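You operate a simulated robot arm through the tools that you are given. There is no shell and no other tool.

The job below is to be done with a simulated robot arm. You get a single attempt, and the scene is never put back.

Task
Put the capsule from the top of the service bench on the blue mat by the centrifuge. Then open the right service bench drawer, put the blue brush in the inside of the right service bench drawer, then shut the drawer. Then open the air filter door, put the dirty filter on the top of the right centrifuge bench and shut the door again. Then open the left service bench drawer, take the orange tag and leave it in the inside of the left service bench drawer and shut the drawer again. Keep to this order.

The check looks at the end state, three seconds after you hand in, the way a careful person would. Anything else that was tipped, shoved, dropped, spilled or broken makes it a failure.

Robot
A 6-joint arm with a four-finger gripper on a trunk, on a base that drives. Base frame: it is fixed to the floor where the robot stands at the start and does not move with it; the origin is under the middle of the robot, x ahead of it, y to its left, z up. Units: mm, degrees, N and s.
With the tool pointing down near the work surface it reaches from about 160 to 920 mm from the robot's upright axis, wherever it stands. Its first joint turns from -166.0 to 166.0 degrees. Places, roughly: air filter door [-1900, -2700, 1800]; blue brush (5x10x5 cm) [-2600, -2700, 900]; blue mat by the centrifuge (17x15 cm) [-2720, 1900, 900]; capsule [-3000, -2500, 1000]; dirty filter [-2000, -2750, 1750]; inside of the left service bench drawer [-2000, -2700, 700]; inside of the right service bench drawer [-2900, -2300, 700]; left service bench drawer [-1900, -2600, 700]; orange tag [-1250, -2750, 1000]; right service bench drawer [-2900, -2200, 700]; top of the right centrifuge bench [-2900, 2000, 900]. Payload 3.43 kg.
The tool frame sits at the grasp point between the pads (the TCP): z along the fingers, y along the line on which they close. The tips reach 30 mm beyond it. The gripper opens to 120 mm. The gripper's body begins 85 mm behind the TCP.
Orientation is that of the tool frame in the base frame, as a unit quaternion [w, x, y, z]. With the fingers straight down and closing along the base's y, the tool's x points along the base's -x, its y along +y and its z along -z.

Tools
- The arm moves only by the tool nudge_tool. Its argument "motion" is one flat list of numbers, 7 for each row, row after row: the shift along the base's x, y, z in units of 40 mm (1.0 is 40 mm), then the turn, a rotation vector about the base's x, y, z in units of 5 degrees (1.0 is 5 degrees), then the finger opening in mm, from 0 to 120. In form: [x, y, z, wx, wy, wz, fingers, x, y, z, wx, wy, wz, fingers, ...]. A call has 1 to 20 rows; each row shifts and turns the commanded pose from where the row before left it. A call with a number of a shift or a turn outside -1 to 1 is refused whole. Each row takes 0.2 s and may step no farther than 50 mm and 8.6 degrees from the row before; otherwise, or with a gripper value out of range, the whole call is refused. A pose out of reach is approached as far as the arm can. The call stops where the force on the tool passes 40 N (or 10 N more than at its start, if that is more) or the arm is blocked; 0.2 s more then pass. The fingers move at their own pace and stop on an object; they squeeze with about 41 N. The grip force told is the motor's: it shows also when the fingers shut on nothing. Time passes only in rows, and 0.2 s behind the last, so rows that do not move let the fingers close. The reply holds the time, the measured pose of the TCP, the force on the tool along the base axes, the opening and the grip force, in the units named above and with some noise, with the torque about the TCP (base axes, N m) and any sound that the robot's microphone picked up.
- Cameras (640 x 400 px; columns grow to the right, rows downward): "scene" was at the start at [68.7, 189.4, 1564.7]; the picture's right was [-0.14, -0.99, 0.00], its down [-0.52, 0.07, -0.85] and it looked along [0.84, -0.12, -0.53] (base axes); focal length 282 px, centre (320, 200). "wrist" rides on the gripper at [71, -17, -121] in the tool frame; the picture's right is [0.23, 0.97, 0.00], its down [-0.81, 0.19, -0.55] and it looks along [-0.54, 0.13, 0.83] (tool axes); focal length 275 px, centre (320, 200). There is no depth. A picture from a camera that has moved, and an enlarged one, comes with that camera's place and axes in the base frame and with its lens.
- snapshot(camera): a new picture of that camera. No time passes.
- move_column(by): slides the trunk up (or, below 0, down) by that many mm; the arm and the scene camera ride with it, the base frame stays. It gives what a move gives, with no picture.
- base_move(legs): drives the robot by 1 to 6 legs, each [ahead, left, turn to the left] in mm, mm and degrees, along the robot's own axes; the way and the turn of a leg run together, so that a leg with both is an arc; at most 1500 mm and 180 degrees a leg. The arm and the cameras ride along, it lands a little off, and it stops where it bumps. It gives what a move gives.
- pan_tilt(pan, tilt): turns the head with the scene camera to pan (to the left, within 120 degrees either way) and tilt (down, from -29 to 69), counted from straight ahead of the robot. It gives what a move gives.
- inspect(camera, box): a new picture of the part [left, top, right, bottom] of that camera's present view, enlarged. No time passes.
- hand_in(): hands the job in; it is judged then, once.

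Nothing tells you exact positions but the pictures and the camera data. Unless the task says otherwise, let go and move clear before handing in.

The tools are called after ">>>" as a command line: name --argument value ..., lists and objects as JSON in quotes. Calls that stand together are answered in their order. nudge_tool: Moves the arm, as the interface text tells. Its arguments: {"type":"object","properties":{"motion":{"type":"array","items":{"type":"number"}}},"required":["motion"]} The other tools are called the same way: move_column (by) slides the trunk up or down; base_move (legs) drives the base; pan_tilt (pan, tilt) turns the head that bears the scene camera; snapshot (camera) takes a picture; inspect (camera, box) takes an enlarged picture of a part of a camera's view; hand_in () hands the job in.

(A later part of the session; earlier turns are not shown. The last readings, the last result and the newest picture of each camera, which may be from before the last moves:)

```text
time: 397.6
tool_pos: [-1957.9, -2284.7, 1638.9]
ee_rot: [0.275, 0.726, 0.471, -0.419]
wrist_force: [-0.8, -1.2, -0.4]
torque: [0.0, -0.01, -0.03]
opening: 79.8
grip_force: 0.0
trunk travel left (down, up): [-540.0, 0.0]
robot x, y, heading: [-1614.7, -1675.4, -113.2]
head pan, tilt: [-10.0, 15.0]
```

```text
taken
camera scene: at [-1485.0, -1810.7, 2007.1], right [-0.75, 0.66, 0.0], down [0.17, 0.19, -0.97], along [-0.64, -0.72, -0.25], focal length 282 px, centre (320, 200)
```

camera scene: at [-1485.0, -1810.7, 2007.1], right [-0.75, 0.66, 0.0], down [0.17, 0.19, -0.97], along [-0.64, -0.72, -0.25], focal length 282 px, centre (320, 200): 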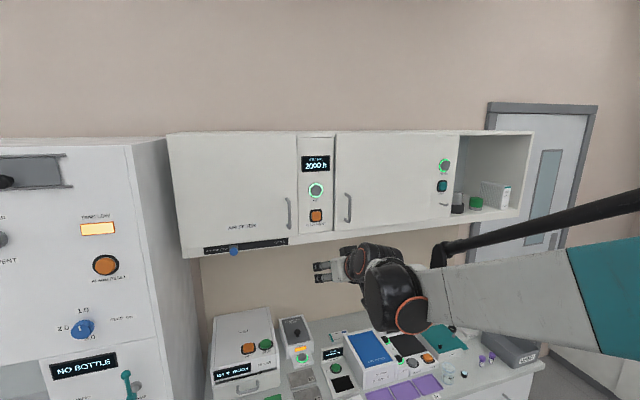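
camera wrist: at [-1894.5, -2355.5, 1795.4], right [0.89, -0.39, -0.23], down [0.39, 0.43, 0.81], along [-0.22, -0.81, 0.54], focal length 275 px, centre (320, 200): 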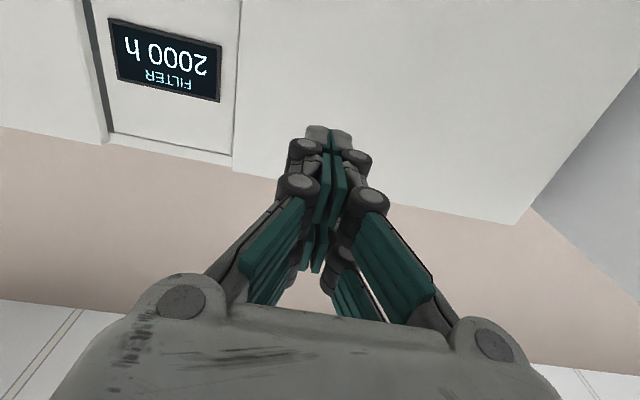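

>>> move_column --by -400

>>> move_column --by -15

>>> nudge_tool --motion '[0.26, -0.45, -0.82, 0, 0, 0, 80, 0.26, -0.45, -0.82, 0, 0, 0, 80]'

>>> nudge_tool --motion '[0, 0, 0, -0.416, -0.952, -0.6, 80, 0, 0, 0, -0.416, -0.952, -0.6, 80, 0, 0, 0, -0.416, -0.952, -0.6, 80, 0, 0, 0, -0.416, -0.952, -0.6, 80, 0, 0, 0, -0.416, -0.952, -0.6, 80, 0, 0, 0, -0.416, -0.952, -0.6, 80, 0, 0, 0, -0.416, -0.952, -0.6, 80, 0, 0, 0, -0.416, -0.952, -0.6, 80, 0, 0, 0, -0.416, -0.952, -0.6, 80, 0, 0, 0, -0.416, -0.952, -0.6, 80, 0, 0, 0, -0.416, -0.952, -0.6, 80, 0, 0, 0, -0.416, -0.952, -0.6, 80, 0, 0, 0, -0.416, -0.952, -0.6, 80, 0, 0, 0, -0.416, -0.952, -0.6, 80, 0, 0, 0, -0.416, -0.952, -0.6, 80]'

>>> snapshot --camera "wrist"

```text
time: 401.4
tool_pos: [-1954.8, -2281.3, 1241.0]
ee_rot: [0.275, 0.725, 0.472, -0.42]
wrist_force: [0.5, 0.1, -0.6]
torque: [-0.01, -0.01, 0.0]
opening: 80.2
grip_force: 0.1
trunk travel left (down, up): [-140.0, 400.0]
robot x, y, heading: [-1614.2, -1679.3, -113.6]
head pan, tilt: [-10.0, 15.0]
```

```text
time: 402.1
tool_pos: [-1956.0, -2282.1, 1226.0]
ee_rot: [0.275, 0.726, 0.472, -0.419]
wrist_force: [0.7, -1.2, 0.4]
torque: [0.01, 0.0, 0.04]
opening: 80.0
grip_force: 0.1
trunk travel left (down, up): [-125.0, 415.0]
robot x, y, heading: [-1612.9, -1681.1, -113.5]
head pan, tilt: [-10.0, 15.0]
```

```text
time: 402.7
tool_pos: [-1933.5, -2317.6, 1158.6]
ee_rot: [0.275, 0.725, 0.472, -0.419]
wrist_force: [-0.3, -0.4, 0.0]
torque: [-0.05, -0.02, 0.02]
opening: 79.8
grip_force: 0.1
trunk travel left (down, up): [-125.0, 415.0]
robot x, y, heading: [-1611.7, -1679.9, -113.3]
head pan, tilt: [-10.0, 15.0]
```

```text
time: 405.9
tool_pos: [-1935.3, -2319.0, 1159.0]
ee_rot: [0.489, 0.847, -0.18, -0.103]
wrist_force: [-0.3, 0.4, -0.8]
torque: [0.01, 0.0, 0.0]
opening: 79.9
grip_force: 0.1
trunk travel left (down, up): [-125.0, 415.0]
robot x, y, heading: [-1613.5, -1680.2, -113.1]
head pan, tilt: [-10.0, 15.0]
```

```text
taken
camera wrist: at [-1823.7, -2243.4, 1206.7], right [0.01, -0.54, 0.84], down [-0.59, 0.68, 0.44], along [-0.81, -0.5, -0.31], focal length 275 px, centre (320, 200)
```

wrist: 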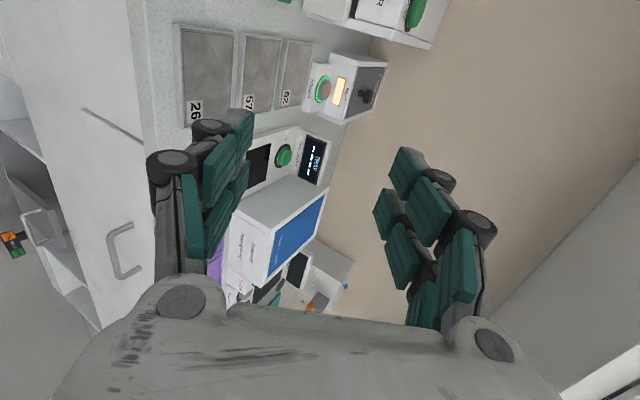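

>>> move_column --by -125

>>> nudge_tool --motion '[0.947, -0.186, 0, 0.9164, -0.4003, 0, 80, 0.947, -0.186, 0, 0.9164, -0.4003, 0, 80, 0.947, -0.186, 0, 0.9164, -0.4003, 0, 80, 0, 0, -0.85, 0, 0, 0, 60, 0, 0, -0.85, 0, 0, 0, 60, 0, 0, -0.85, 0, 0, 0, 60, 0, 0, -0.85, 0, 0, 0, 60, 0, 0, -0.85, 0, 0, 0, 60]'

>>> snapshot --camera "wrist"

>>> pan_tilt --pan -20 --tilt 45

>>> snapshot --camera "scene"

```text
time: 407.4
tool_pos: [-1935.0, -2318.6, 1033.8]
ee_rot: [0.489, 0.848, -0.18, -0.103]
wrist_force: [1.0, 0.7, 1.2]
torque: [-0.01, 0.01, 0.0]
opening: 79.8
grip_force: 0.2
trunk travel left (down, up): [0.0, 540.0]
robot x, y, heading: [-1610.5, -1675.7, -113.4]
head pan, tilt: [-10.0, 15.0]
```

```text
time: 409.2
tool_pos: [-1820.4, -2340.7, 863.5]
ee_rot: [0.373, 0.904, -0.192, -0.079]
wrist_force: [0.1, 0.8, -0.3]
torque: [-0.02, 0.01, -0.05]
opening: 60.0
grip_force: 0.2
trunk travel left (down, up): [0.0, 540.0]
robot x, y, heading: [-1612.5, -1678.6, -113.3]
head pan, tilt: [-10.0, 15.0]
```

```text
taken
camera wrist: at [-1715.7, -2279.5, 938.1], right [-0.07, -0.72, 0.69], down [-0.64, 0.56, 0.53], along [-0.77, -0.4, -0.5], focal length 275 px, centre (320, 200)
```

wrist: 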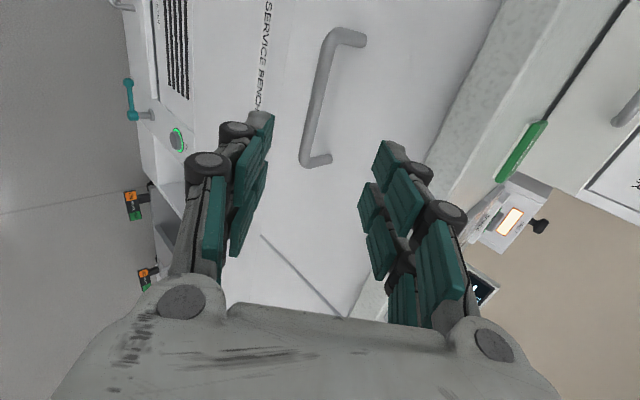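

```text
time: 410.1
tool_pos: [-1820.8, -2338.8, 864.5]
ee_rot: [0.374, 0.904, -0.192, -0.079]
wrist_force: [0.2, 0.6, 0.1]
torque: [0.0, 0.01, 0.0]
opening: 60.2
grip_force: 0.1
trunk travel left (down, up): [0.0, 540.0]
robot x, y, heading: [-1613.3, -1681.6, -113.6]
head pan, tilt: [-20.0, 45.0]
```

```text
taken
camera scene: at [-1477.6, -1798.4, 1419.9], right [-0.73, 0.69, 0.0], down [0.49, 0.51, -0.71], along [-0.49, -0.51, -0.71], focal length 282 px, centre (320, 200)
```

scene: 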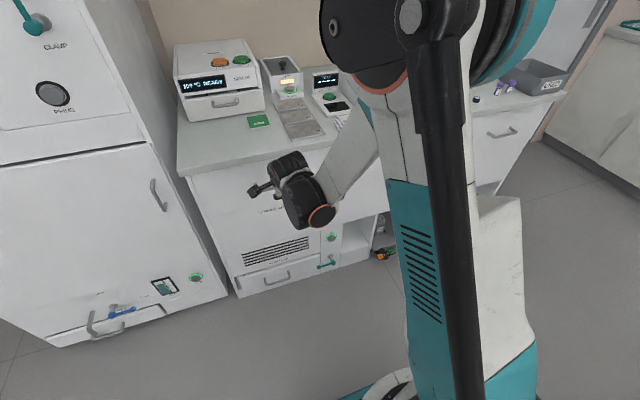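

The left drawer's handle is at u −568…−458, n≈201, z≈771; the same relation as the right one. I repeat the approach.

>>> nudge_tool --motion '[-0.29, -0.665, -0.94, 0, 0, 0, 40, 0, 0, 0, 0, 0, 0, 40, -0.143, -0.322, -0.354, 0, 0, 0, 40, -0.143, -0.322, -0.354, 0, 0, 0, 40]'

>>> snapshot --camera "wrist"

```text
time: 411.1
tool_pos: [-1844.0, -2393.1, 798.8]
ee_rot: [0.374, 0.904, -0.191, -0.079]
wrist_force: [0.7, 0.1, 0.4]
torque: [-0.05, 0.06, -0.03]
opening: 39.8
grip_force: 0.0
trunk travel left (down, up): [0.0, 540.0]
robot x, y, heading: [-1613.6, -1677.0, -113.3]
head pan, tilt: [-20.0, 45.0]
```

```text
taken
camera wrist: at [-1739.0, -2332.2, 872.7], right [-0.07, -0.72, 0.69], down [-0.64, 0.56, 0.53], along [-0.77, -0.4, -0.5], focal length 275 px, centre (320, 200)
```

wrist: 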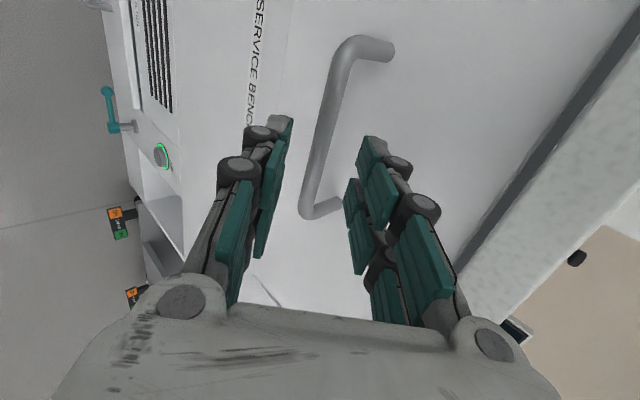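

>>> nudge_tool --motion '[-0.15, -0.335, -0.37, 0, 0, 0, 40, 0, 0, 0, 0, 0, 0, 24, 0, 0, 0, 0, 0, 0, 5, 0, 0, 0, 0, 0, 0, 5]'

>>> snapshot --camera "wrist"

```text
time: 412.1
tool_pos: [-1849.1, -2403.9, 785.5]
ee_rot: [0.374, 0.904, -0.191, -0.079]
wrist_force: [5.8, 15.0, 10.1]
torque: [0.19, 0.06, -0.42]
opening: 2.8
grip_force: 0.1
trunk travel left (down, up): [0.0, 540.0]
robot x, y, heading: [-1612.9, -1673.9, -113.2]
head pan, tilt: [-20.0, 45.0]
```

```text
taken
camera wrist: at [-1744.1, -2342.8, 860.0], right [-0.07, -0.72, 0.69], down [-0.64, 0.56, 0.53], along [-0.77, -0.4, -0.5], focal length 275 px, centre (320, 200)
```

wrist: 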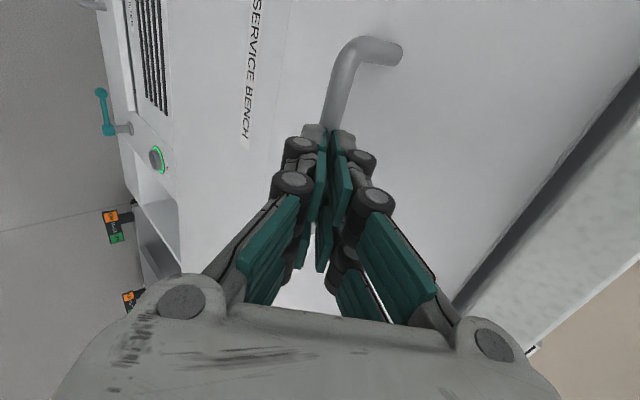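

The fingers closed just short of the bar; it's a bit farther along the tool axis. I open, back off a little and go about 10 mm deeper.

>>> nudge_tool --motion '[0.143, 0.322, 0.354, 0, 0, 0, 5, 0, 0, 0, 0, 0, 0, 40, 0, 0, 0, 0, 0, 0, 40]'

>>> snapshot --camera "wrist"

```text
time: 412.9
tool_pos: [-1844.5, -2392.5, 797.4]
ee_rot: [0.374, 0.904, -0.192, -0.079]
wrist_force: [0.9, -0.3, -0.6]
torque: [0.0, 0.0, -0.02]
opening: 40.0
grip_force: 0.1
trunk travel left (down, up): [0.0, 540.0]
robot x, y, heading: [-1613.1, -1677.0, -113.5]
head pan, tilt: [-20.0, 45.0]
```

```text
taken
camera wrist: at [-1739.6, -2332.2, 872.2], right [-0.07, -0.72, 0.69], down [-0.64, 0.56, 0.53], along [-0.77, -0.4, -0.5], focal length 275 px, centre (320, 200)
```

wrist: 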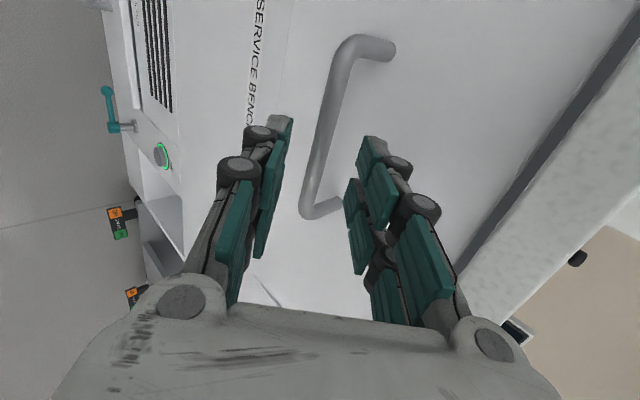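

>>> nudge_tool --motion '[-0.107, -0.2415, -0.2656, 0, 0, 0, 40, -0.107, -0.2415, -0.2656, 0, 0, 0, 40, 0, 0, 0, 0, 0, 0, 40]'

>>> snapshot --camera "wrist"

```text
time: 413.8
tool_pos: [-1853.4, -2413.2, 777.5]
ee_rot: [0.374, 0.904, -0.191, -0.079]
wrist_force: [-0.3, -0.1, 0.5]
torque: [0.01, 0.0, 0.0]
opening: 40.1
grip_force: 0.1
trunk travel left (down, up): [0.0, 540.0]
robot x, y, heading: [-1612.1, -1680.4, -113.5]
head pan, tilt: [-20.0, 45.0]
```

```text
taken
camera wrist: at [-1748.2, -2352.0, 851.0], right [-0.07, -0.72, 0.69], down [-0.64, 0.56, 0.53], along [-0.77, -0.4, -0.5], focal length 275 px, centre (320, 200)
```

wrist: 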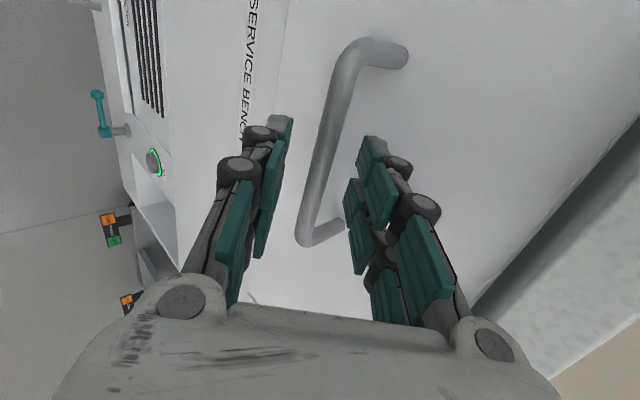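

>>> nudge_tool --motion '[0, 0, 0, 0, 0, 0, 24, 0, 0, 0, 0, 0, 0, 5, 0, 0, 0, 0, 0, 0, 5, 0, 0, 0, 0, 0, 0, 5]'

>>> snapshot --camera "wrist"

```text
time: 414.8
tool_pos: [-1853.1, -2413.1, 777.1]
ee_rot: [0.372, 0.905, -0.192, -0.08]
wrist_force: [2.9, 7.0, -7.7]
torque: [0.1, -0.29, -0.24]
opening: 11.2
grip_force: 45.1
trunk travel left (down, up): [0.0, 540.0]
robot x, y, heading: [-1614.6, -1678.6, -113.4]
head pan, tilt: [-20.0, 45.0]
```

```text
taken
camera wrist: at [-1748.0, -2351.7, 851.0], right [-0.07, -0.72, 0.69], down [-0.64, 0.56, 0.53], along [-0.77, -0.4, -0.5], focal length 275 px, centre (320, 200)
```

wrist: 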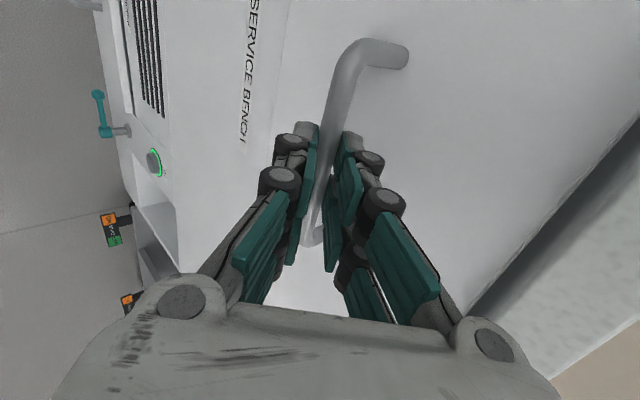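

The handle is gripped. I pull with the arm first, then by backing the base.

>>> nudge_tool --motion '[0.1, 0.229, 0, 0, 0, 0, 5, 0.1, 0.229, 0, 0, 0, 0, 5, 0.15, 0.344, 0, 0, 0, 0, 5, 0.15, 0.344, 0, 0, 0, 0, 5]'

>>> base_move --legs '[[-100, 0, 0]]'

>>> snapshot --camera "wrist"

```text
time: 415.8
tool_pos: [-1833.0, -2366.7, 776.4]
ee_rot: [0.373, 0.905, -0.191, -0.08]
wrist_force: [-0.1, 0.4, -12.0]
torque: [0.0, -0.62, 0.08]
opening: 11.6
grip_force: 44.9
trunk travel left (down, up): [0.0, 540.0]
robot x, y, heading: [-1609.1, -1675.7, -113.9]
head pan, tilt: [-20.0, 45.0]
```

```text
time: 416.9
tool_pos: [-1793.6, -2275.5, 775.8]
ee_rot: [0.373, 0.904, -0.191, -0.079]
wrist_force: [13.5, -6.2, -13.9]
torque: [-0.12, -0.78, 0.27]
opening: 11.9
grip_force: 45.1
trunk travel left (down, up): [0.0, 540.0]
robot x, y, heading: [-1570.6, -1589.7, -113.4]
head pan, tilt: [-20.0, 45.0]
```

```text
taken
camera wrist: at [-1686.9, -2215.0, 851.0], right [-0.07, -0.72, 0.69], down [-0.64, 0.56, 0.53], along [-0.77, -0.4, -0.5], focal length 275 px, centre (320, 200)
```

wrist: 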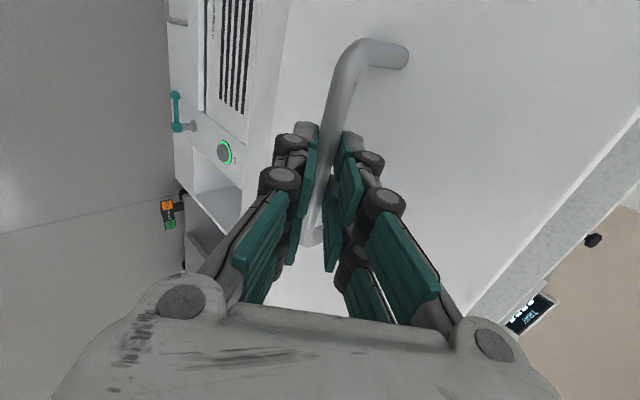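

>>> base_move --legs '[[-95, 0, 0]]'

>>> snapshot --camera "wrist"

>>> snapshot --camera "scene"

```text
time: 418.0
tool_pos: [-1752.8, -2188.4, 776.7]
ee_rot: [0.373, 0.905, -0.191, -0.077]
wrist_force: [13.4, -5.9, -13.1]
torque: [-0.13, -0.83, 0.29]
opening: 11.4
grip_force: 44.9
trunk travel left (down, up): [0.0, 540.0]
robot x, y, heading: [-1532.4, -1497.9, -113.5]
head pan, tilt: [-20.0, 45.0]
```

```text
taken
camera wrist: at [-1648.0, -2127.5, 851.0], right [-0.07, -0.72, 0.69], down [-0.64, 0.56, 0.53], along [-0.77, -0.4, -0.5], focal length 275 px, centre (320, 200)
```

wrist: 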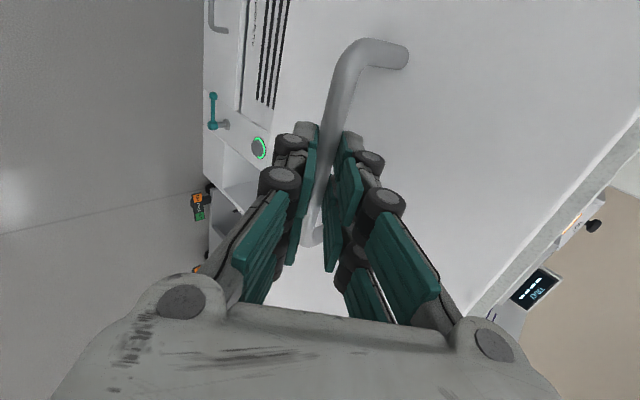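

```text
taken
camera scene: at [-1398.7, -1620.2, 1419.6], right [-0.73, 0.69, 0.0], down [0.49, 0.51, -0.71], along [-0.49, -0.51, -0.71], focal length 282 px, centre (320, 200)
```

scene: 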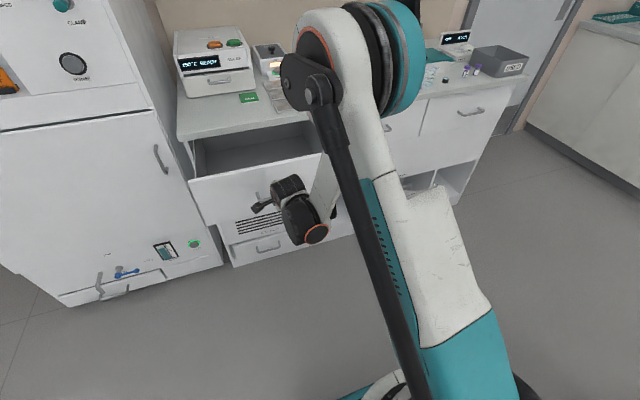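

The left drawer is open about 244 mm. I release the handle and retreat.

>>> nudge_tool --motion '[0, 0, 0, 0, 0, 0, 25, 0, 0, 0, 0, 0, 0, 44, 0.143, 0.322, 0.354, 0, 0, 0, 44, 0.143, 0.322, 0.354, 0, 0, 0, 44, 0.2, 0.45, 0.5, 0, 0, 0, 44, 0.1, 0.2, 0.9, 0, 0, 0, 44, 0, 0, 1, 0, 0, 0, 20, 0, 0, 1, 0, 0, 0, 10, 0, 0, 1, 0, 0, 0, 10, 0, 0, 1, 0, 0, 0, 10]'

>>> snapshot --camera "wrist"

>>> snapshot --camera "scene"

```text
time: 420.2
tool_pos: [-1731.9, -2135.6, 1020.8]
ee_rot: [0.373, 0.904, -0.192, -0.078]
wrist_force: [-0.4, -1.0, -0.6]
torque: [0.03, 0.01, -0.01]
opening: 10.1
grip_force: 0.1
trunk travel left (down, up): [0.0, 540.0]
robot x, y, heading: [-1537.6, -1498.4, -113.4]
head pan, tilt: [-20.0, 45.0]
```

```text
taken
camera wrist: at [-1626.0, -2075.3, 1095.5], right [-0.07, -0.72, 0.69], down [-0.64, 0.56, 0.53], along [-0.77, -0.4, -0.5], focal length 275 px, centre (320, 200)
```

wrist: 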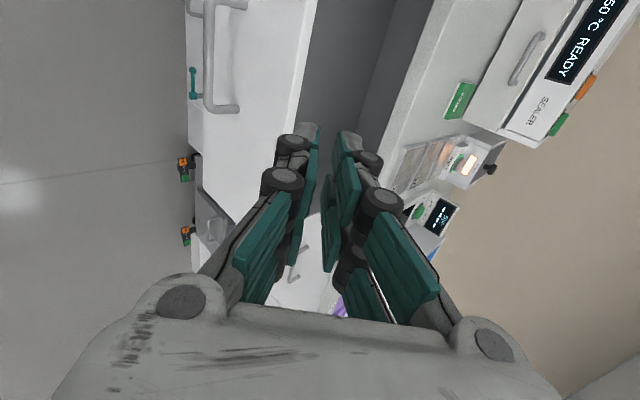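

```text
taken
camera scene: at [-1403.9, -1616.4, 1422.8], right [-0.68, 0.73, 0.0], down [0.5, 0.47, -0.73], along [-0.53, -0.5, -0.68], focal length 282 px, centre (320, 200)
```

scene: 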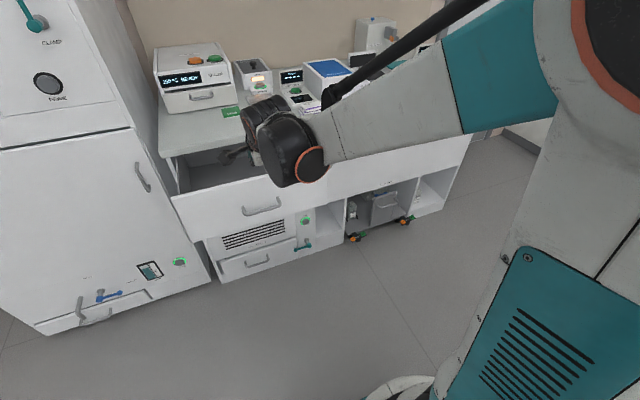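

>>> nudge_tool --motion '[0, 0, 0.03, 0.342, 0.775, 0.848, 10, 0, 0, 0.03, 0.342, 0.775, 0.848, 10, 0, 0, 0.03, 0.342, 0.775, 0.848, 10, 0, 0, 0.03, 0.342, 0.775, 0.848, 10, 0, 0, 0.03, 0.342, 0.775, 0.848, 10, 0, 0, 0.03, 0.342, 0.775, 0.848, 10, 0, 0, 0.03, 0.342, 0.775, 0.848, 10, 0, 0, 0.03, 0.342, 0.775, 0.848, 10, 0, 0, 0.03, 0.342, 0.775, 0.848, 10, 0, 0, 0.03, 0.342, 0.775, 0.848, 10, 0, 0, 0.03, 0.342, 0.775, 0.848, 10, 0, 0, 0.03, 0.342, 0.775, 0.848, 10, 0, 0, 0.03, 0.342, 0.775, 0.848, 10, 0, 0, 0.03, 0.342, 0.775, 0.848, 10, 0, 0, 0.03, 0.342, 0.775, 0.848, 10]'

>>> nudge_tool --motion '[-0.1, -0.229, 0, 0.9164, -0.4003, 0, 20, -0.1, -0.229, 0, 0.9164, -0.4003, 0, 20, -0.1, -0.229, 0, 0.9164, -0.4003, 0, 20, -0.1, -0.229, 0, 0.9164, -0.4003, 0, 20, -0.1, -0.229, 0, 0.9164, -0.4003, 0, 20, -0.1, -0.229, 0, 0.9164, -0.4003, 0, 20, -0.1, -0.229, 0, 0.9164, -0.4003, 0, 20, -0.1, -0.229, 0, 0.9164, -0.4003, 0, 20, -0.1, -0.229, 0, 0.9164, -0.4003, 0, 20]'

>>> snapshot --camera "wrist"

```text
time: 423.4
tool_pos: [-1729.5, -2135.3, 1039.4]
ee_rot: [0.208, 0.775, 0.504, -0.32]
wrist_force: [-0.4, 0.4, 0.2]
torque: [0.05, 0.0, -0.04]
opening: 10.0
grip_force: 0.0
trunk travel left (down, up): [0.0, 540.0]
robot x, y, heading: [-1535.7, -1499.0, -113.7]
head pan, tilt: [-20.0, 45.0]
```

```text
time: 425.4
tool_pos: [-1765.9, -2219.0, 1039.9]
ee_rot: [-0.001, 0.838, 0.546, 0.0]
wrist_force: [0.1, 1.0, -0.6]
torque: [-0.02, -0.01, -0.03]
opening: 19.9
grip_force: 0.1
trunk travel left (down, up): [0.0, 540.0]
robot x, y, heading: [-1532.4, -1500.0, -113.6]
head pan, tilt: [-20.0, 45.0]
```

```text
taken
camera wrist: at [-1751.7, -2146.6, 1161.7], right [0.98, -0.18, 0.0], down [-0.15, -0.82, 0.55], along [-0.1, -0.54, -0.83], focal length 275 px, centre (320, 200)
```

wrist: 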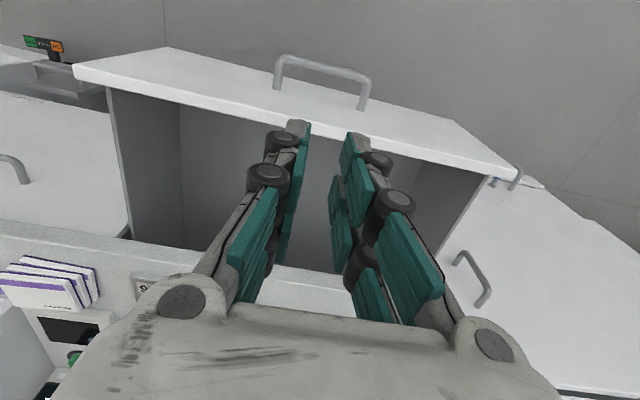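

Tool is down again and the drawer stands open. Now to the orange tag: I raise the trunk, retract, and drive left in front of the tall cabinet's niche.

>>> nudge_tool --motion '[0.02, 0.86, 0.3, 0, 0, 0, 40, 0.02, 0.86, 0.3, 0, 0, 0, 60, 0.02, 0.86, 0, 0, 0, 0, 60, 0.02, 0.86, 0, 0, 0, 0, 60, 0.02, 0.86, 0, 0, 0, 0, 60]'

>>> move_column --by 125

>>> base_move --legs '[[0, 640, 0], [270, 0, 0]]'

>>> pan_tilt --pan 0 --tilt 30

>>> snapshot --camera "scene"

>>> snapshot --camera "wrist"

```text
time: 426.6
tool_pos: [-1761.6, -2046.0, 1065.4]
ee_rot: [-0.002, 0.838, 0.546, -0.001]
wrist_force: [0.4, 0.2, -0.2]
torque: [0.03, -0.01, 0.0]
opening: 59.9
grip_force: 0.2
trunk travel left (down, up): [0.0, 540.0]
robot x, y, heading: [-1532.1, -1499.9, -113.4]
head pan, tilt: [-20.0, 45.0]
```

```text
time: 428.2
tool_pos: [-1762.3, -2046.6, 1190.4]
ee_rot: [-0.001, 0.838, 0.546, 0.0]
wrist_force: [-0.6, 0.3, -0.1]
torque: [0.0, -0.01, 0.01]
opening: 60.0
grip_force: 0.1
trunk travel left (down, up): [-125.0, 415.0]
robot x, y, heading: [-1536.7, -1499.2, -113.8]
head pan, tilt: [-20.0, 45.0]
```

```text
time: 433.3
tool_pos: [-1281.4, -2550.8, 1191.4]
ee_rot: [-0.002, 0.838, 0.546, 0.0]
wrist_force: [0.5, -0.1, -1.0]
torque: [0.02, -0.01, 0.02]
opening: 60.1
grip_force: 0.0
trunk travel left (down, up): [-125.0, 415.0]
robot x, y, heading: [-1056.4, -2005.6, -113.5]
head pan, tilt: [-20.0, 45.0]
```

```text
time: 434.1
tool_pos: [-1280.4, -2550.8, 1189.5]
ee_rot: [-0.001, 0.837, 0.547, -0.001]
wrist_force: [0.5, 0.3, -0.7]
torque: [-0.01, 0.0, 0.0]
opening: 59.8
grip_force: 0.1
trunk travel left (down, up): [-125.0, 415.0]
robot x, y, heading: [-1050.7, -2002.9, -113.5]
head pan, tilt: [0.0, 30.0]
```

```text
taken
camera scene: at [-899.3, -2146.3, 1567.4], right [-0.92, 0.4, 0.0], down [0.2, 0.46, -0.87], along [-0.34, -0.79, -0.5], focal length 282 px, centre (320, 200)
```

scene: 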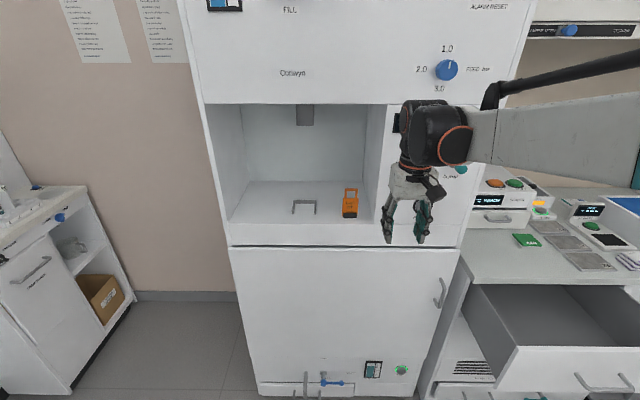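

```text
taken
camera wrist: at [-1267.1, -2478.4, 1311.3], right [0.98, -0.18, 0.0], down [-0.15, -0.82, 0.55], along [-0.1, -0.54, -0.83], focal length 275 px, centre (320, 200)
```

wrist: 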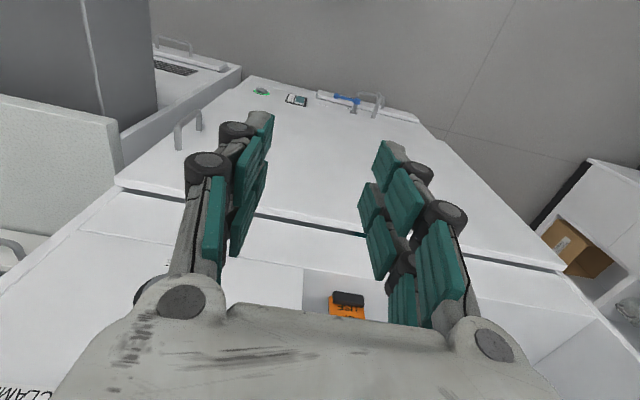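

>>> inspect --camera "scene" --box '[230, 90, 400, 250]'

>>> inspect --camera "scene" --box '[325, 175, 375, 230]'

```text
2.50 times, centred on (315, 170) of scene
camera zoom: at [-899.3, -2146.3, 1567.4], right [-0.92, 0.4, 0.0], down [0.2, 0.46, -0.87], along [-0.34, -0.79, -0.5], focal length 704 px, centre (332, 275)
```

zoom: 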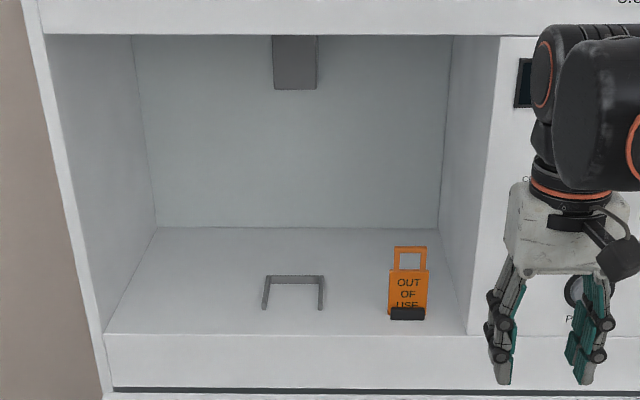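

```text
7.27 times, centred on (350, 202) of scene
camera zoom: at [-899.3, -2146.3, 1567.4], right [-0.92, 0.4, 0.0], down [0.2, 0.46, -0.87], along [-0.34, -0.79, -0.5], focal length 2049 px, centre (102, 182)
```

zoom: 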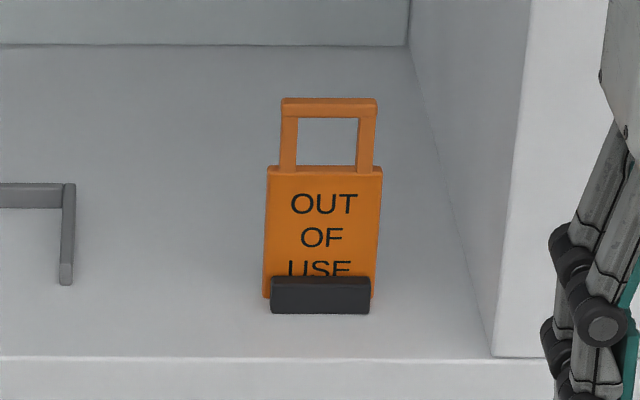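

The orange "OUT OF USE" tag stands in a small black foot near the niche's front: about u −1176, n 50, z 1053–1161, 50 mm wide. I'll take it by its side edges with the tool pitched about 25°, so the wrist stays outside the niche. First I pitch and drive closer.

>>> nudge_tool --motion '[0, 0, 0, -0.9164, 0.4003, 0, 80, 0, 0, 0, -0.9164, 0.4003, 0, 80, 0, 0, 0, -0.9164, 0.4003, 0, 80, 0, 0, 0, -0.9164, 0.4003, 0, 80, 0, 0, 0, -0.9164, 0.4003, 0, 80]'

>>> base_move --legs '[[0, 110, 0], [130, 0, 0]]'

>>> snapshot --camera "scene"

>>> snapshot --camera "wrist"

```text
time: 435.3
tool_pos: [-1281.6, -2550.3, 1190.4]
ee_rot: [0.117, 0.819, 0.532, -0.182]
wrist_force: [-0.5, 0.4, -0.3]
torque: [-0.04, -0.04, -0.01]
opening: 80.2
grip_force: 0.1
trunk travel left (down, up): [-125.0, 415.0]
robot x, y, heading: [-1058.2, -2003.7, -113.4]
head pan, tilt: [0.0, 30.0]
```

```text
time: 437.4
tool_pos: [-1232.0, -2715.2, 1187.8]
ee_rot: [0.117, 0.819, 0.532, -0.182]
wrist_force: [-0.3, -0.6, 0.0]
torque: [0.04, 0.0, 0.03]
opening: 80.1
grip_force: 0.1
trunk travel left (down, up): [-125.0, 415.0]
robot x, y, heading: [-1003.9, -2165.3, -113.4]
head pan, tilt: [0.0, 30.0]
```

```text
taken
camera scene: at [-849.6, -2309.7, 1567.4], right [-0.92, 0.4, 0.0], down [0.2, 0.46, -0.87], along [-0.34, -0.79, -0.5], focal length 282 px, centre (320, 200)
```

scene: 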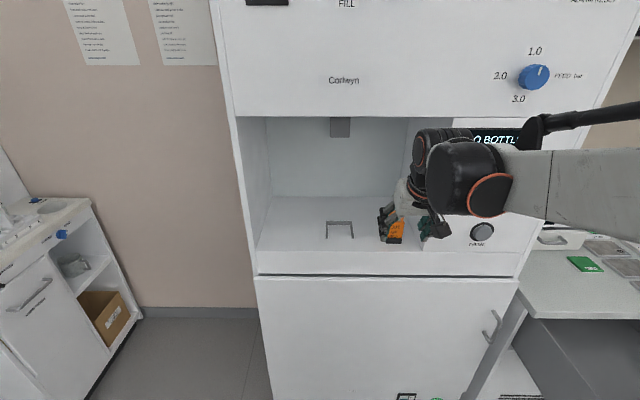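

```text
taken
camera wrist: at [-1200.3, -2601.1, 1269.7], right [0.97, -0.2, -0.1], down [-0.03, -0.54, 0.84], along [-0.23, -0.82, -0.53], focal length 275 px, centre (320, 200)
```

wrist: 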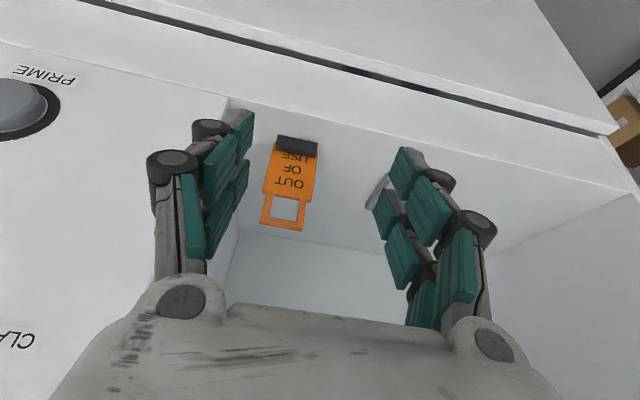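

The tag measures u≈−1179, n≈57 from the wrist camera too. I lower in front of the niche and slide in at z≈1092 with open fingers.

>>> nudge_tool --motion '[-0.134, 0.058, -0.8, 0, 0, 0, 80, -0.134, 0.058, -0.8, 0, 0, 0, 80, -0.134, 0.058, -0.8, 0, 0, 0, 80, -0.305, -0.699, 0, 0, 0, 0, 80, -0.305, -0.699, 0, 0, 0, 0, 80]'

>>> snapshot --camera "wrist"

>>> inspect --camera "scene" --box '[300, 110, 520, 270]'

```text
time: 438.6
tool_pos: [-1271.6, -2762.8, 1094.3]
ee_rot: [0.117, 0.818, 0.533, -0.181]
wrist_force: [0.0, 0.5, 0.1]
torque: [0.0, -0.01, -0.02]
opening: 79.8
grip_force: 0.1
trunk travel left (down, up): [-125.0, 415.0]
robot x, y, heading: [-1004.7, -2168.0, -113.3]
head pan, tilt: [0.0, 30.0]
```

```text
taken
camera wrist: at [-1240.1, -2649.5, 1174.1], right [0.97, -0.2, -0.1], down [-0.03, -0.54, 0.84], along [-0.23, -0.82, -0.53], focal length 275 px, centre (320, 200)
```

wrist: 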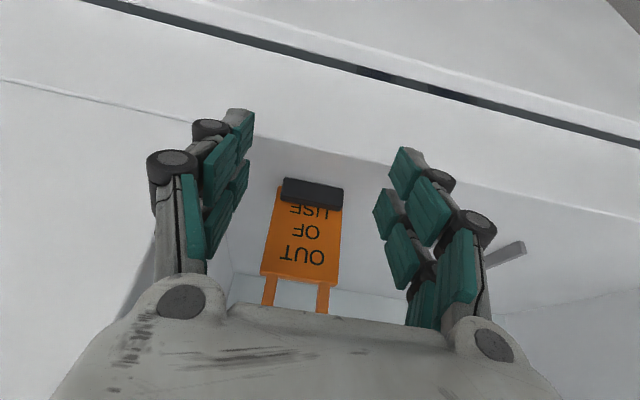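

```text
2.50 times, centred on (410, 190) of scene
camera zoom: at [-849.6, -2309.7, 1567.4], right [-0.92, 0.4, 0.0], down [0.2, 0.46, -0.87], along [-0.34, -0.79, -0.5], focal length 704 px, centre (95, 225)
```

zoom: 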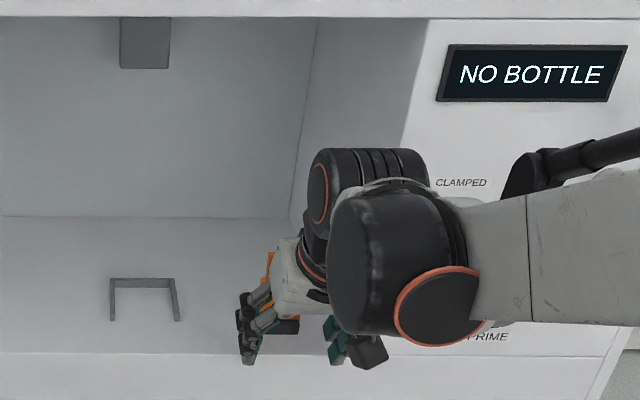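

>>> nudge_tool --motion '[-0.305, -0.699, 0, 0, 0, 0, 80, -0.305, -0.699, 0, 0, 0, 0, 80, 0, 0, 0, 0, 0, 0, 66]'

>>> snapshot --camera "wrist"

>>> inspect --camera "scene" --box '[300, 110, 520, 270]'

```text
time: 439.4
tool_pos: [-1297.8, -2817.9, 1092.6]
ee_rot: [0.117, 0.818, 0.532, -0.182]
wrist_force: [-0.5, 2.9, 5.2]
torque: [0.04, -0.2, 0.05]
opening: 67.2
grip_force: 0.8
trunk travel left (down, up): [-125.0, 415.0]
robot x, y, heading: [-1004.3, -2166.2, -113.2]
head pan, tilt: [0.0, 30.0]
```

```text
taken
camera wrist: at [-1265.0, -2704.6, 1174.7], right [0.97, -0.2, -0.1], down [-0.03, -0.54, 0.84], along [-0.23, -0.82, -0.53], focal length 275 px, centre (320, 200)
```

wrist: 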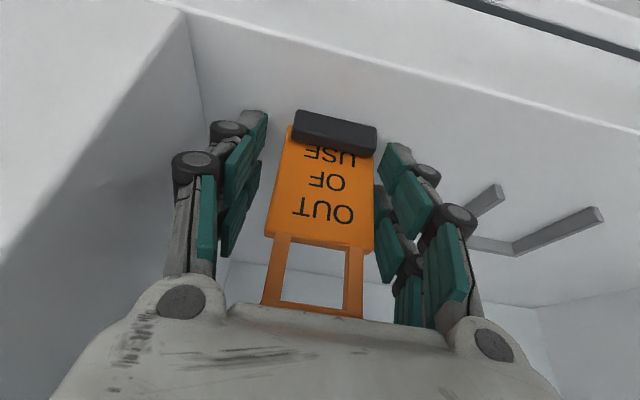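

```text
2.50 times, centred on (410, 190) of scene
camera zoom: at [-849.4, -2308.6, 1567.6], right [-0.92, 0.4, 0.0], down [0.2, 0.46, -0.87], along [-0.34, -0.79, -0.5], focal length 704 px, centre (95, 225)
```

zoom: 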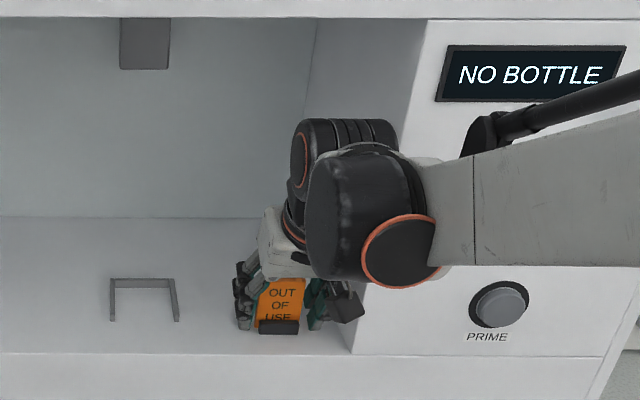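

A light touch shows on the floor, so I rise 6 mm and close on the tag's edges.

>>> nudge_tool --motion '[0, 0, 0.15, 0, 0, 0, 66, 0, 0, 0, 0, 0, 0, 50, 0, 0, 0, 0, 0, 0, 35, 0, 0, 0, 0, 0, 0, 35]'

>>> snapshot --camera "wrist"

```text
time: 440.4
tool_pos: [-1296.5, -2818.0, 1099.8]
ee_rot: [0.117, 0.818, 0.533, -0.181]
wrist_force: [0.3, -1.5, -0.3]
torque: [0.04, -0.02, 0.01]
opening: 48.5
grip_force: 40.7
trunk travel left (down, up): [-125.0, 415.0]
robot x, y, heading: [-1006.1, -2166.0, -113.5]
head pan, tilt: [0.0, 30.0]
```

```text
taken
camera wrist: at [-1265.1, -2705.2, 1180.1], right [0.97, -0.2, -0.1], down [-0.03, -0.54, 0.84], along [-0.23, -0.82, -0.53], focal length 275 px, centre (320, 200)
```

wrist: 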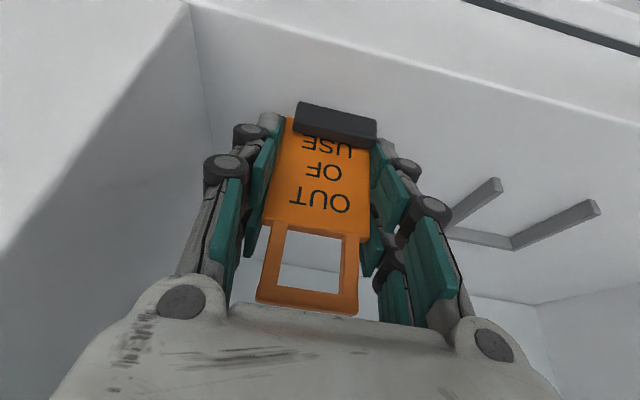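

>>> nudge_tool --motion '[0, 0, 0.3, 0, 0, 0, 35, 0, 0, 0.5, 0, 0, 0, 35]'

>>> snapshot --camera "wrist"

>>> inspect --camera "scene" --box '[300, 110, 520, 270]'

```text
time: 441.0
tool_pos: [-1297.8, -2818.9, 1132.4]
ee_rot: [0.116, 0.819, 0.532, -0.181]
wrist_force: [0.6, 0.0, 0.6]
torque: [-0.03, 0.01, 0.0]
opening: 48.2
grip_force: 40.7
trunk travel left (down, up): [-125.0, 415.0]
robot x, y, heading: [-1003.7, -2168.0, -113.4]
head pan, tilt: [0.0, 30.0]
```

```text
taken
camera wrist: at [-1264.9, -2705.3, 1212.6], right [0.97, -0.2, -0.1], down [-0.03, -0.54, 0.84], along [-0.23, -0.82, -0.53], focal length 275 px, centre (320, 200)
```

wrist: 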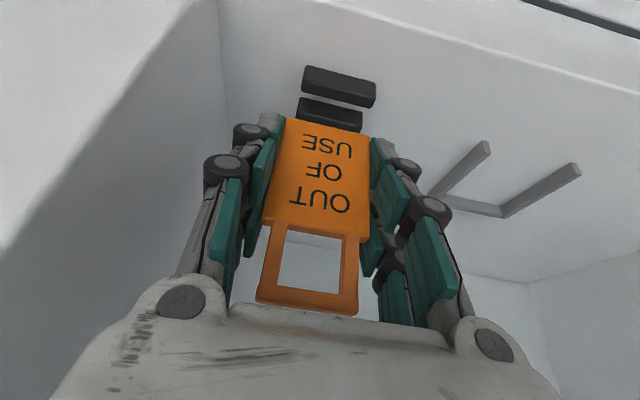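

```text
2.50 times, centred on (410, 190) of scene
camera zoom: at [-849.5, -2309.3, 1567.5], right [-0.92, 0.4, 0.0], down [0.2, 0.46, -0.87], along [-0.34, -0.79, -0.5], focal length 704 px, centre (95, 225)
```

zoom: 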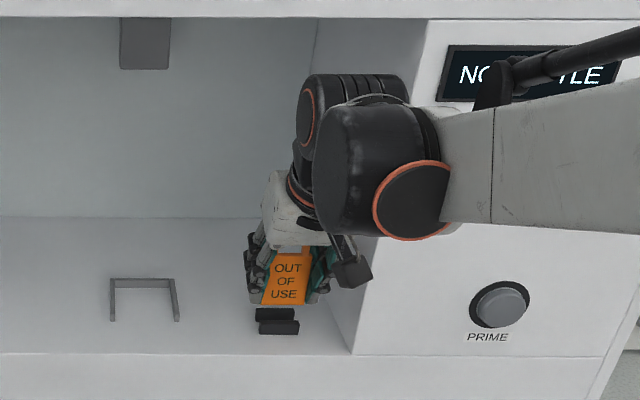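

The tag came out of its two-bar holder, which stays in place. I withdraw it from the niche.

>>> nudge_tool --motion '[0, 0, 0.5, 0, 0, 0, 35, 0.36, 0.825, 0, 0, 0, 0, 35, 0.36, 0.825, 0, 0, 0, 0, 35, 0.36, 0.825, 0, 0, 0, 0, 35, 0.36, 0.825, 0, 0, 0, 0, 35, 0.36, 0.825, 0, 0, 0, 0, 35, 0.36, 0.825, 0, 0, 0, 0, 35]'

>>> snapshot --camera "scene"

>>> snapshot --camera "wrist"

```text
time: 442.6
tool_pos: [-1211.3, -2619.9, 1151.1]
ee_rot: [0.117, 0.818, 0.532, -0.182]
wrist_force: [0.4, 0.1, -0.3]
torque: [0.01, 0.01, 0.0]
opening: 48.8
grip_force: 41.2
trunk travel left (down, up): [-125.0, 415.0]
robot x, y, heading: [-1001.1, -2166.5, -113.5]
head pan, tilt: [0.0, 30.0]
```

```text
taken
camera scene: at [-849.2, -2308.7, 1567.5], right [-0.92, 0.4, 0.0], down [0.2, 0.46, -0.87], along [-0.34, -0.8, -0.5], focal length 282 px, centre (320, 200)
```

scene: 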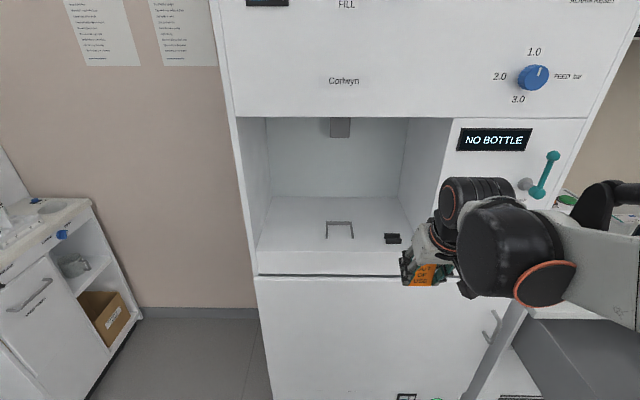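

```text
taken
camera wrist: at [-1178.4, -2507.6, 1231.7], right [0.97, -0.2, -0.1], down [-0.03, -0.54, 0.84], along [-0.23, -0.82, -0.53], focal length 275 px, centre (320, 200)
```

wrist: 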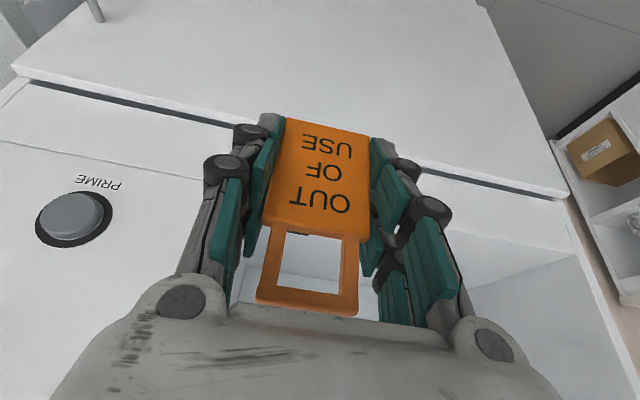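

The tag is held. I turn the tool vertical again and swing the arm to my right, then drive up beside the open drawer.

>>> nudge_tool --motion '[0, 0.4, 0.1, 0.9164, -0.4003, 0, 35, 0, 0.4, 0.1, 0.9164, -0.4003, 0, 35, 0, 0.4, 0.1, 0.9164, -0.4003, 0, 35, 0, 0.2, 0.1, 0.9164, -0.4003, 0, 35, 0, 0, 0.1, 0.9164, -0.4003, 0, 35]'

>>> nudge_tool --motion '[-0.5386, 0.68, 0, 0, 0, 0, 35, -0.5386, 0.68, 0, 0, 0, 0, 35, -0.5386, 0.68, 0, 0, 0, 0, 35, -0.5386, 0.68, 0, 0, 0, 0, 35, -0.5386, 0.68, 0, 0, 0, 0, 35, -0.5386, 0.68, 0, 0, 0, 0, 35, -0.5386, 0.68, 0, 0, 0, 0, 35, -0.5386, 0.68, 0, 0, 0, 0, 35, -0.5386, 0.68, 0, 0, 0, 0, 35, -0.5386, 0.68, 0, 0, 0, 0, 35, -0.5386, 0.68, 0, 0, 0, 0, 35, -0.5386, 0.68, 0, 0, 0, 0, 35, -0.5386, 0.68, 0, 0, 0, 0, 35, -0.5386, 0.68, 0, 0, 0, 0, 35]'

>>> snapshot --camera "wrist"

```text
time: 443.8
tool_pos: [-1210.6, -2565.1, 1173.9]
ee_rot: [-0.002, 0.838, 0.545, 0.0]
wrist_force: [-0.4, -0.4, -0.6]
torque: [-0.01, 0.01, -0.02]
opening: 48.3
grip_force: 41.2
trunk travel left (down, up): [-125.0, 415.0]
robot x, y, heading: [-1002.0, -2167.4, -113.4]
head pan, tilt: [0.0, 30.0]
```

```text
time: 444.9
tool_pos: [-1237.5, -2501.9, 1172.3]
ee_rot: [-0.003, 0.774, 0.634, -0.002]
wrist_force: [1.4, -0.8, -0.5]
torque: [0.03, 0.04, -0.03]
opening: 48.5
grip_force: 40.7
trunk travel left (down, up): [-125.0, 415.0]
robot x, y, heading: [-1005.9, -2166.2, -113.5]
head pan, tilt: [0.0, 30.0]
stopped in row 5: the arm was blocked; the commanded pose is now the measured one
```

```text
taken
camera wrist: at [-1239.7, -2427.8, 1292.7], right [1.0, 0.03, -0.01], down [0.03, -0.83, 0.55], along [0.01, -0.55, -0.83], focal length 275 px, centre (320, 200)
```

wrist: 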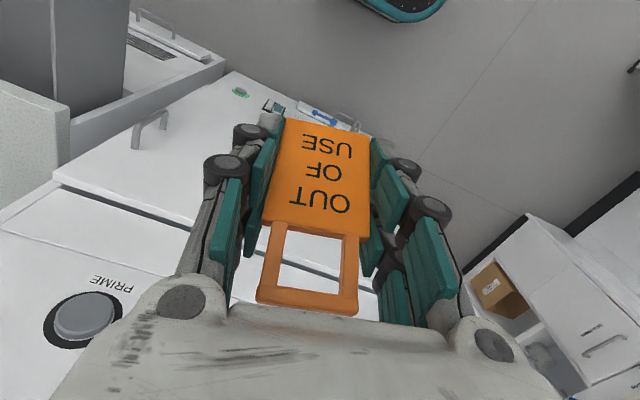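

The elbow was blocked by the head again. I turn the head aside to the left and continue the swing, restoring the tool's angle.

>>> pan_tilt --pan 90 --tilt 20

>>> nudge_tool --motion '[-0.6, 0.3, 0, 0, 0, -0.813, 35, -0.6, 0.3, 0, 0, 0, -0.813, 35, -0.6, 0.3, 0, 0, 0, -0.813, 35, -0.7, 0.5, 0, 0, 0, 0, 35, -0.7, 0.5, 0, 0, 0, 0, 35]'

```text
time: 446.5
tool_pos: [-1239.9, -2503.4, 1172.1]
ee_rot: [-0.002, 0.774, 0.634, -0.002]
wrist_force: [0.1, -0.4, 0.0]
torque: [0.0, -0.02, -0.02]
opening: 48.3
grip_force: 41.0
trunk travel left (down, up): [-125.0, 415.0]
robot x, y, heading: [-1002.9, -2165.2, -113.5]
head pan, tilt: [90.0, 20.0]
```

```text
time: 447.7
tool_pos: [-1377.8, -2422.9, 1170.9]
ee_rot: [-0.002, 0.843, 0.537, -0.001]
wrist_force: [-0.5, -0.6, -0.7]
torque: [0.13, -0.14, 0.01]
opening: 48.3
grip_force: 41.0
trunk travel left (down, up): [-125.0, 415.0]
robot x, y, heading: [-1001.3, -2167.1, -113.4]
head pan, tilt: [90.0, 20.0]
```

>>> nudge_tool --motion '[-0.48, 0.65, 0, 0, 0, 0.1, 35, -0.48, 0.65, 0, 0, 0, 0.1, 35, -0.48, 0.65, 0, 0, 0, 0, 35, -0.42, 0.75, 0, 0, 0, 0, 35, -0.42, 0.75, 0, 0, 0, 0, 35, -0.42, 0.75, 0, 0, 0, 0, 35, -0.42, 0.75, 0, 0, 0, 0, 35, -0.42, 0.75, 0, 0, 0, 0, 35]'

>>> base_move --legs '[[0, -186, 0], [268, 0, 0]]'

>>> snapshot --camera "wrist"

```text
time: 449.5
tool_pos: [-1517.5, -2193.8, 1173.5]
ee_rot: [-0.003, 0.839, 0.545, -0.002]
wrist_force: [-0.2, 0.3, -0.6]
torque: [0.0, -0.04, -0.03]
opening: 48.5
grip_force: 41.4
trunk travel left (down, up): [-125.0, 415.0]
robot x, y, heading: [-1008.1, -2162.7, -113.3]
head pan, tilt: [90.0, 20.0]
```

```text
time: 452.6
tool_pos: [-1797.3, -2365.7, 1172.8]
ee_rot: [-0.003, 0.839, 0.544, -0.001]
wrist_force: [0.6, 0.4, -1.3]
torque: [0.02, -0.02, 0.02]
opening: 48.2
grip_force: 40.6
trunk travel left (down, up): [-125.0, 415.0]
robot x, y, heading: [-1282.2, -2344.0, -113.9]
head pan, tilt: [90.0, 20.0]
```

```text
taken
camera wrist: at [-1782.1, -2293.4, 1293.8], right [0.98, -0.19, 0.0], down [-0.15, -0.82, 0.55], along [-0.11, -0.54, -0.83], focal length 275 px, centre (320, 200)
```

wrist: 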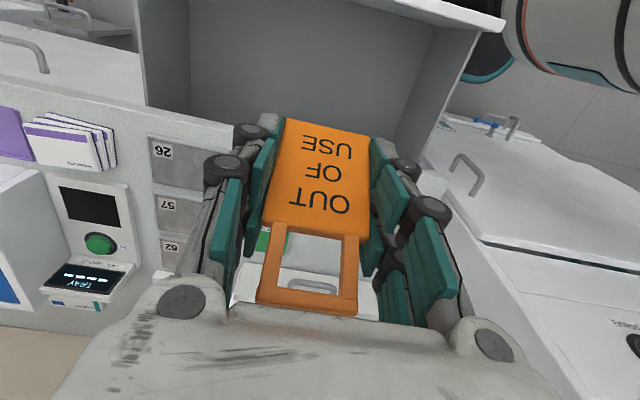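

The tag hangs above the open left drawer. I lower it in.

>>> nudge_tool --motion '[-0.08, -0.2, -0.9, 0, 0, 0, 35, 0, 0, -0.95, 0, 0, 0, 35, 0, 0, -0.95, 0, 0, 0, 35, 0, 0, -0.95, 0, 0, 0, 35, 0, 0, -0.95, 0, 0, 0, 35, 0, 0, -0.95, 0, 0, 0, 35, 0, 0, -0.95, 0, 0, 0, 35]'

>>> snapshot --camera "wrist"

```text
time: 454.2
tool_pos: [-1800.9, -2373.7, 907.5]
ee_rot: [-0.002, 0.839, 0.544, -0.002]
wrist_force: [0.1, 0.2, -0.4]
torque: [0.01, 0.01, 0.02]
opening: 48.4
grip_force: 41.2
trunk travel left (down, up): [-125.0, 415.0]
robot x, y, heading: [-1285.2, -2341.5, -113.5]
head pan, tilt: [90.0, 20.0]
```

```text
taken
camera wrist: at [-1785.8, -2301.5, 1029.7], right [0.98, -0.19, 0.0], down [-0.15, -0.82, 0.55], along [-0.11, -0.54, -0.83], focal length 275 px, centre (320, 200)
```

wrist: 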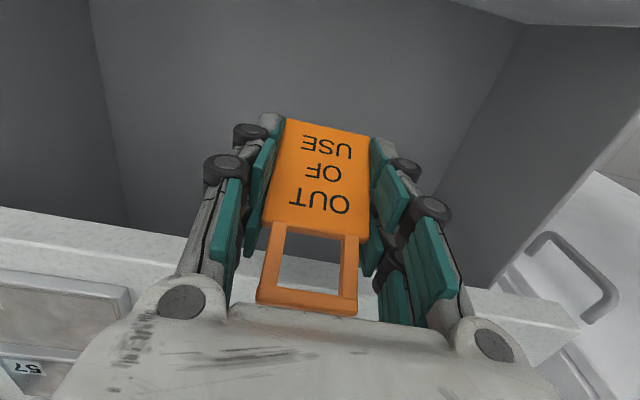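

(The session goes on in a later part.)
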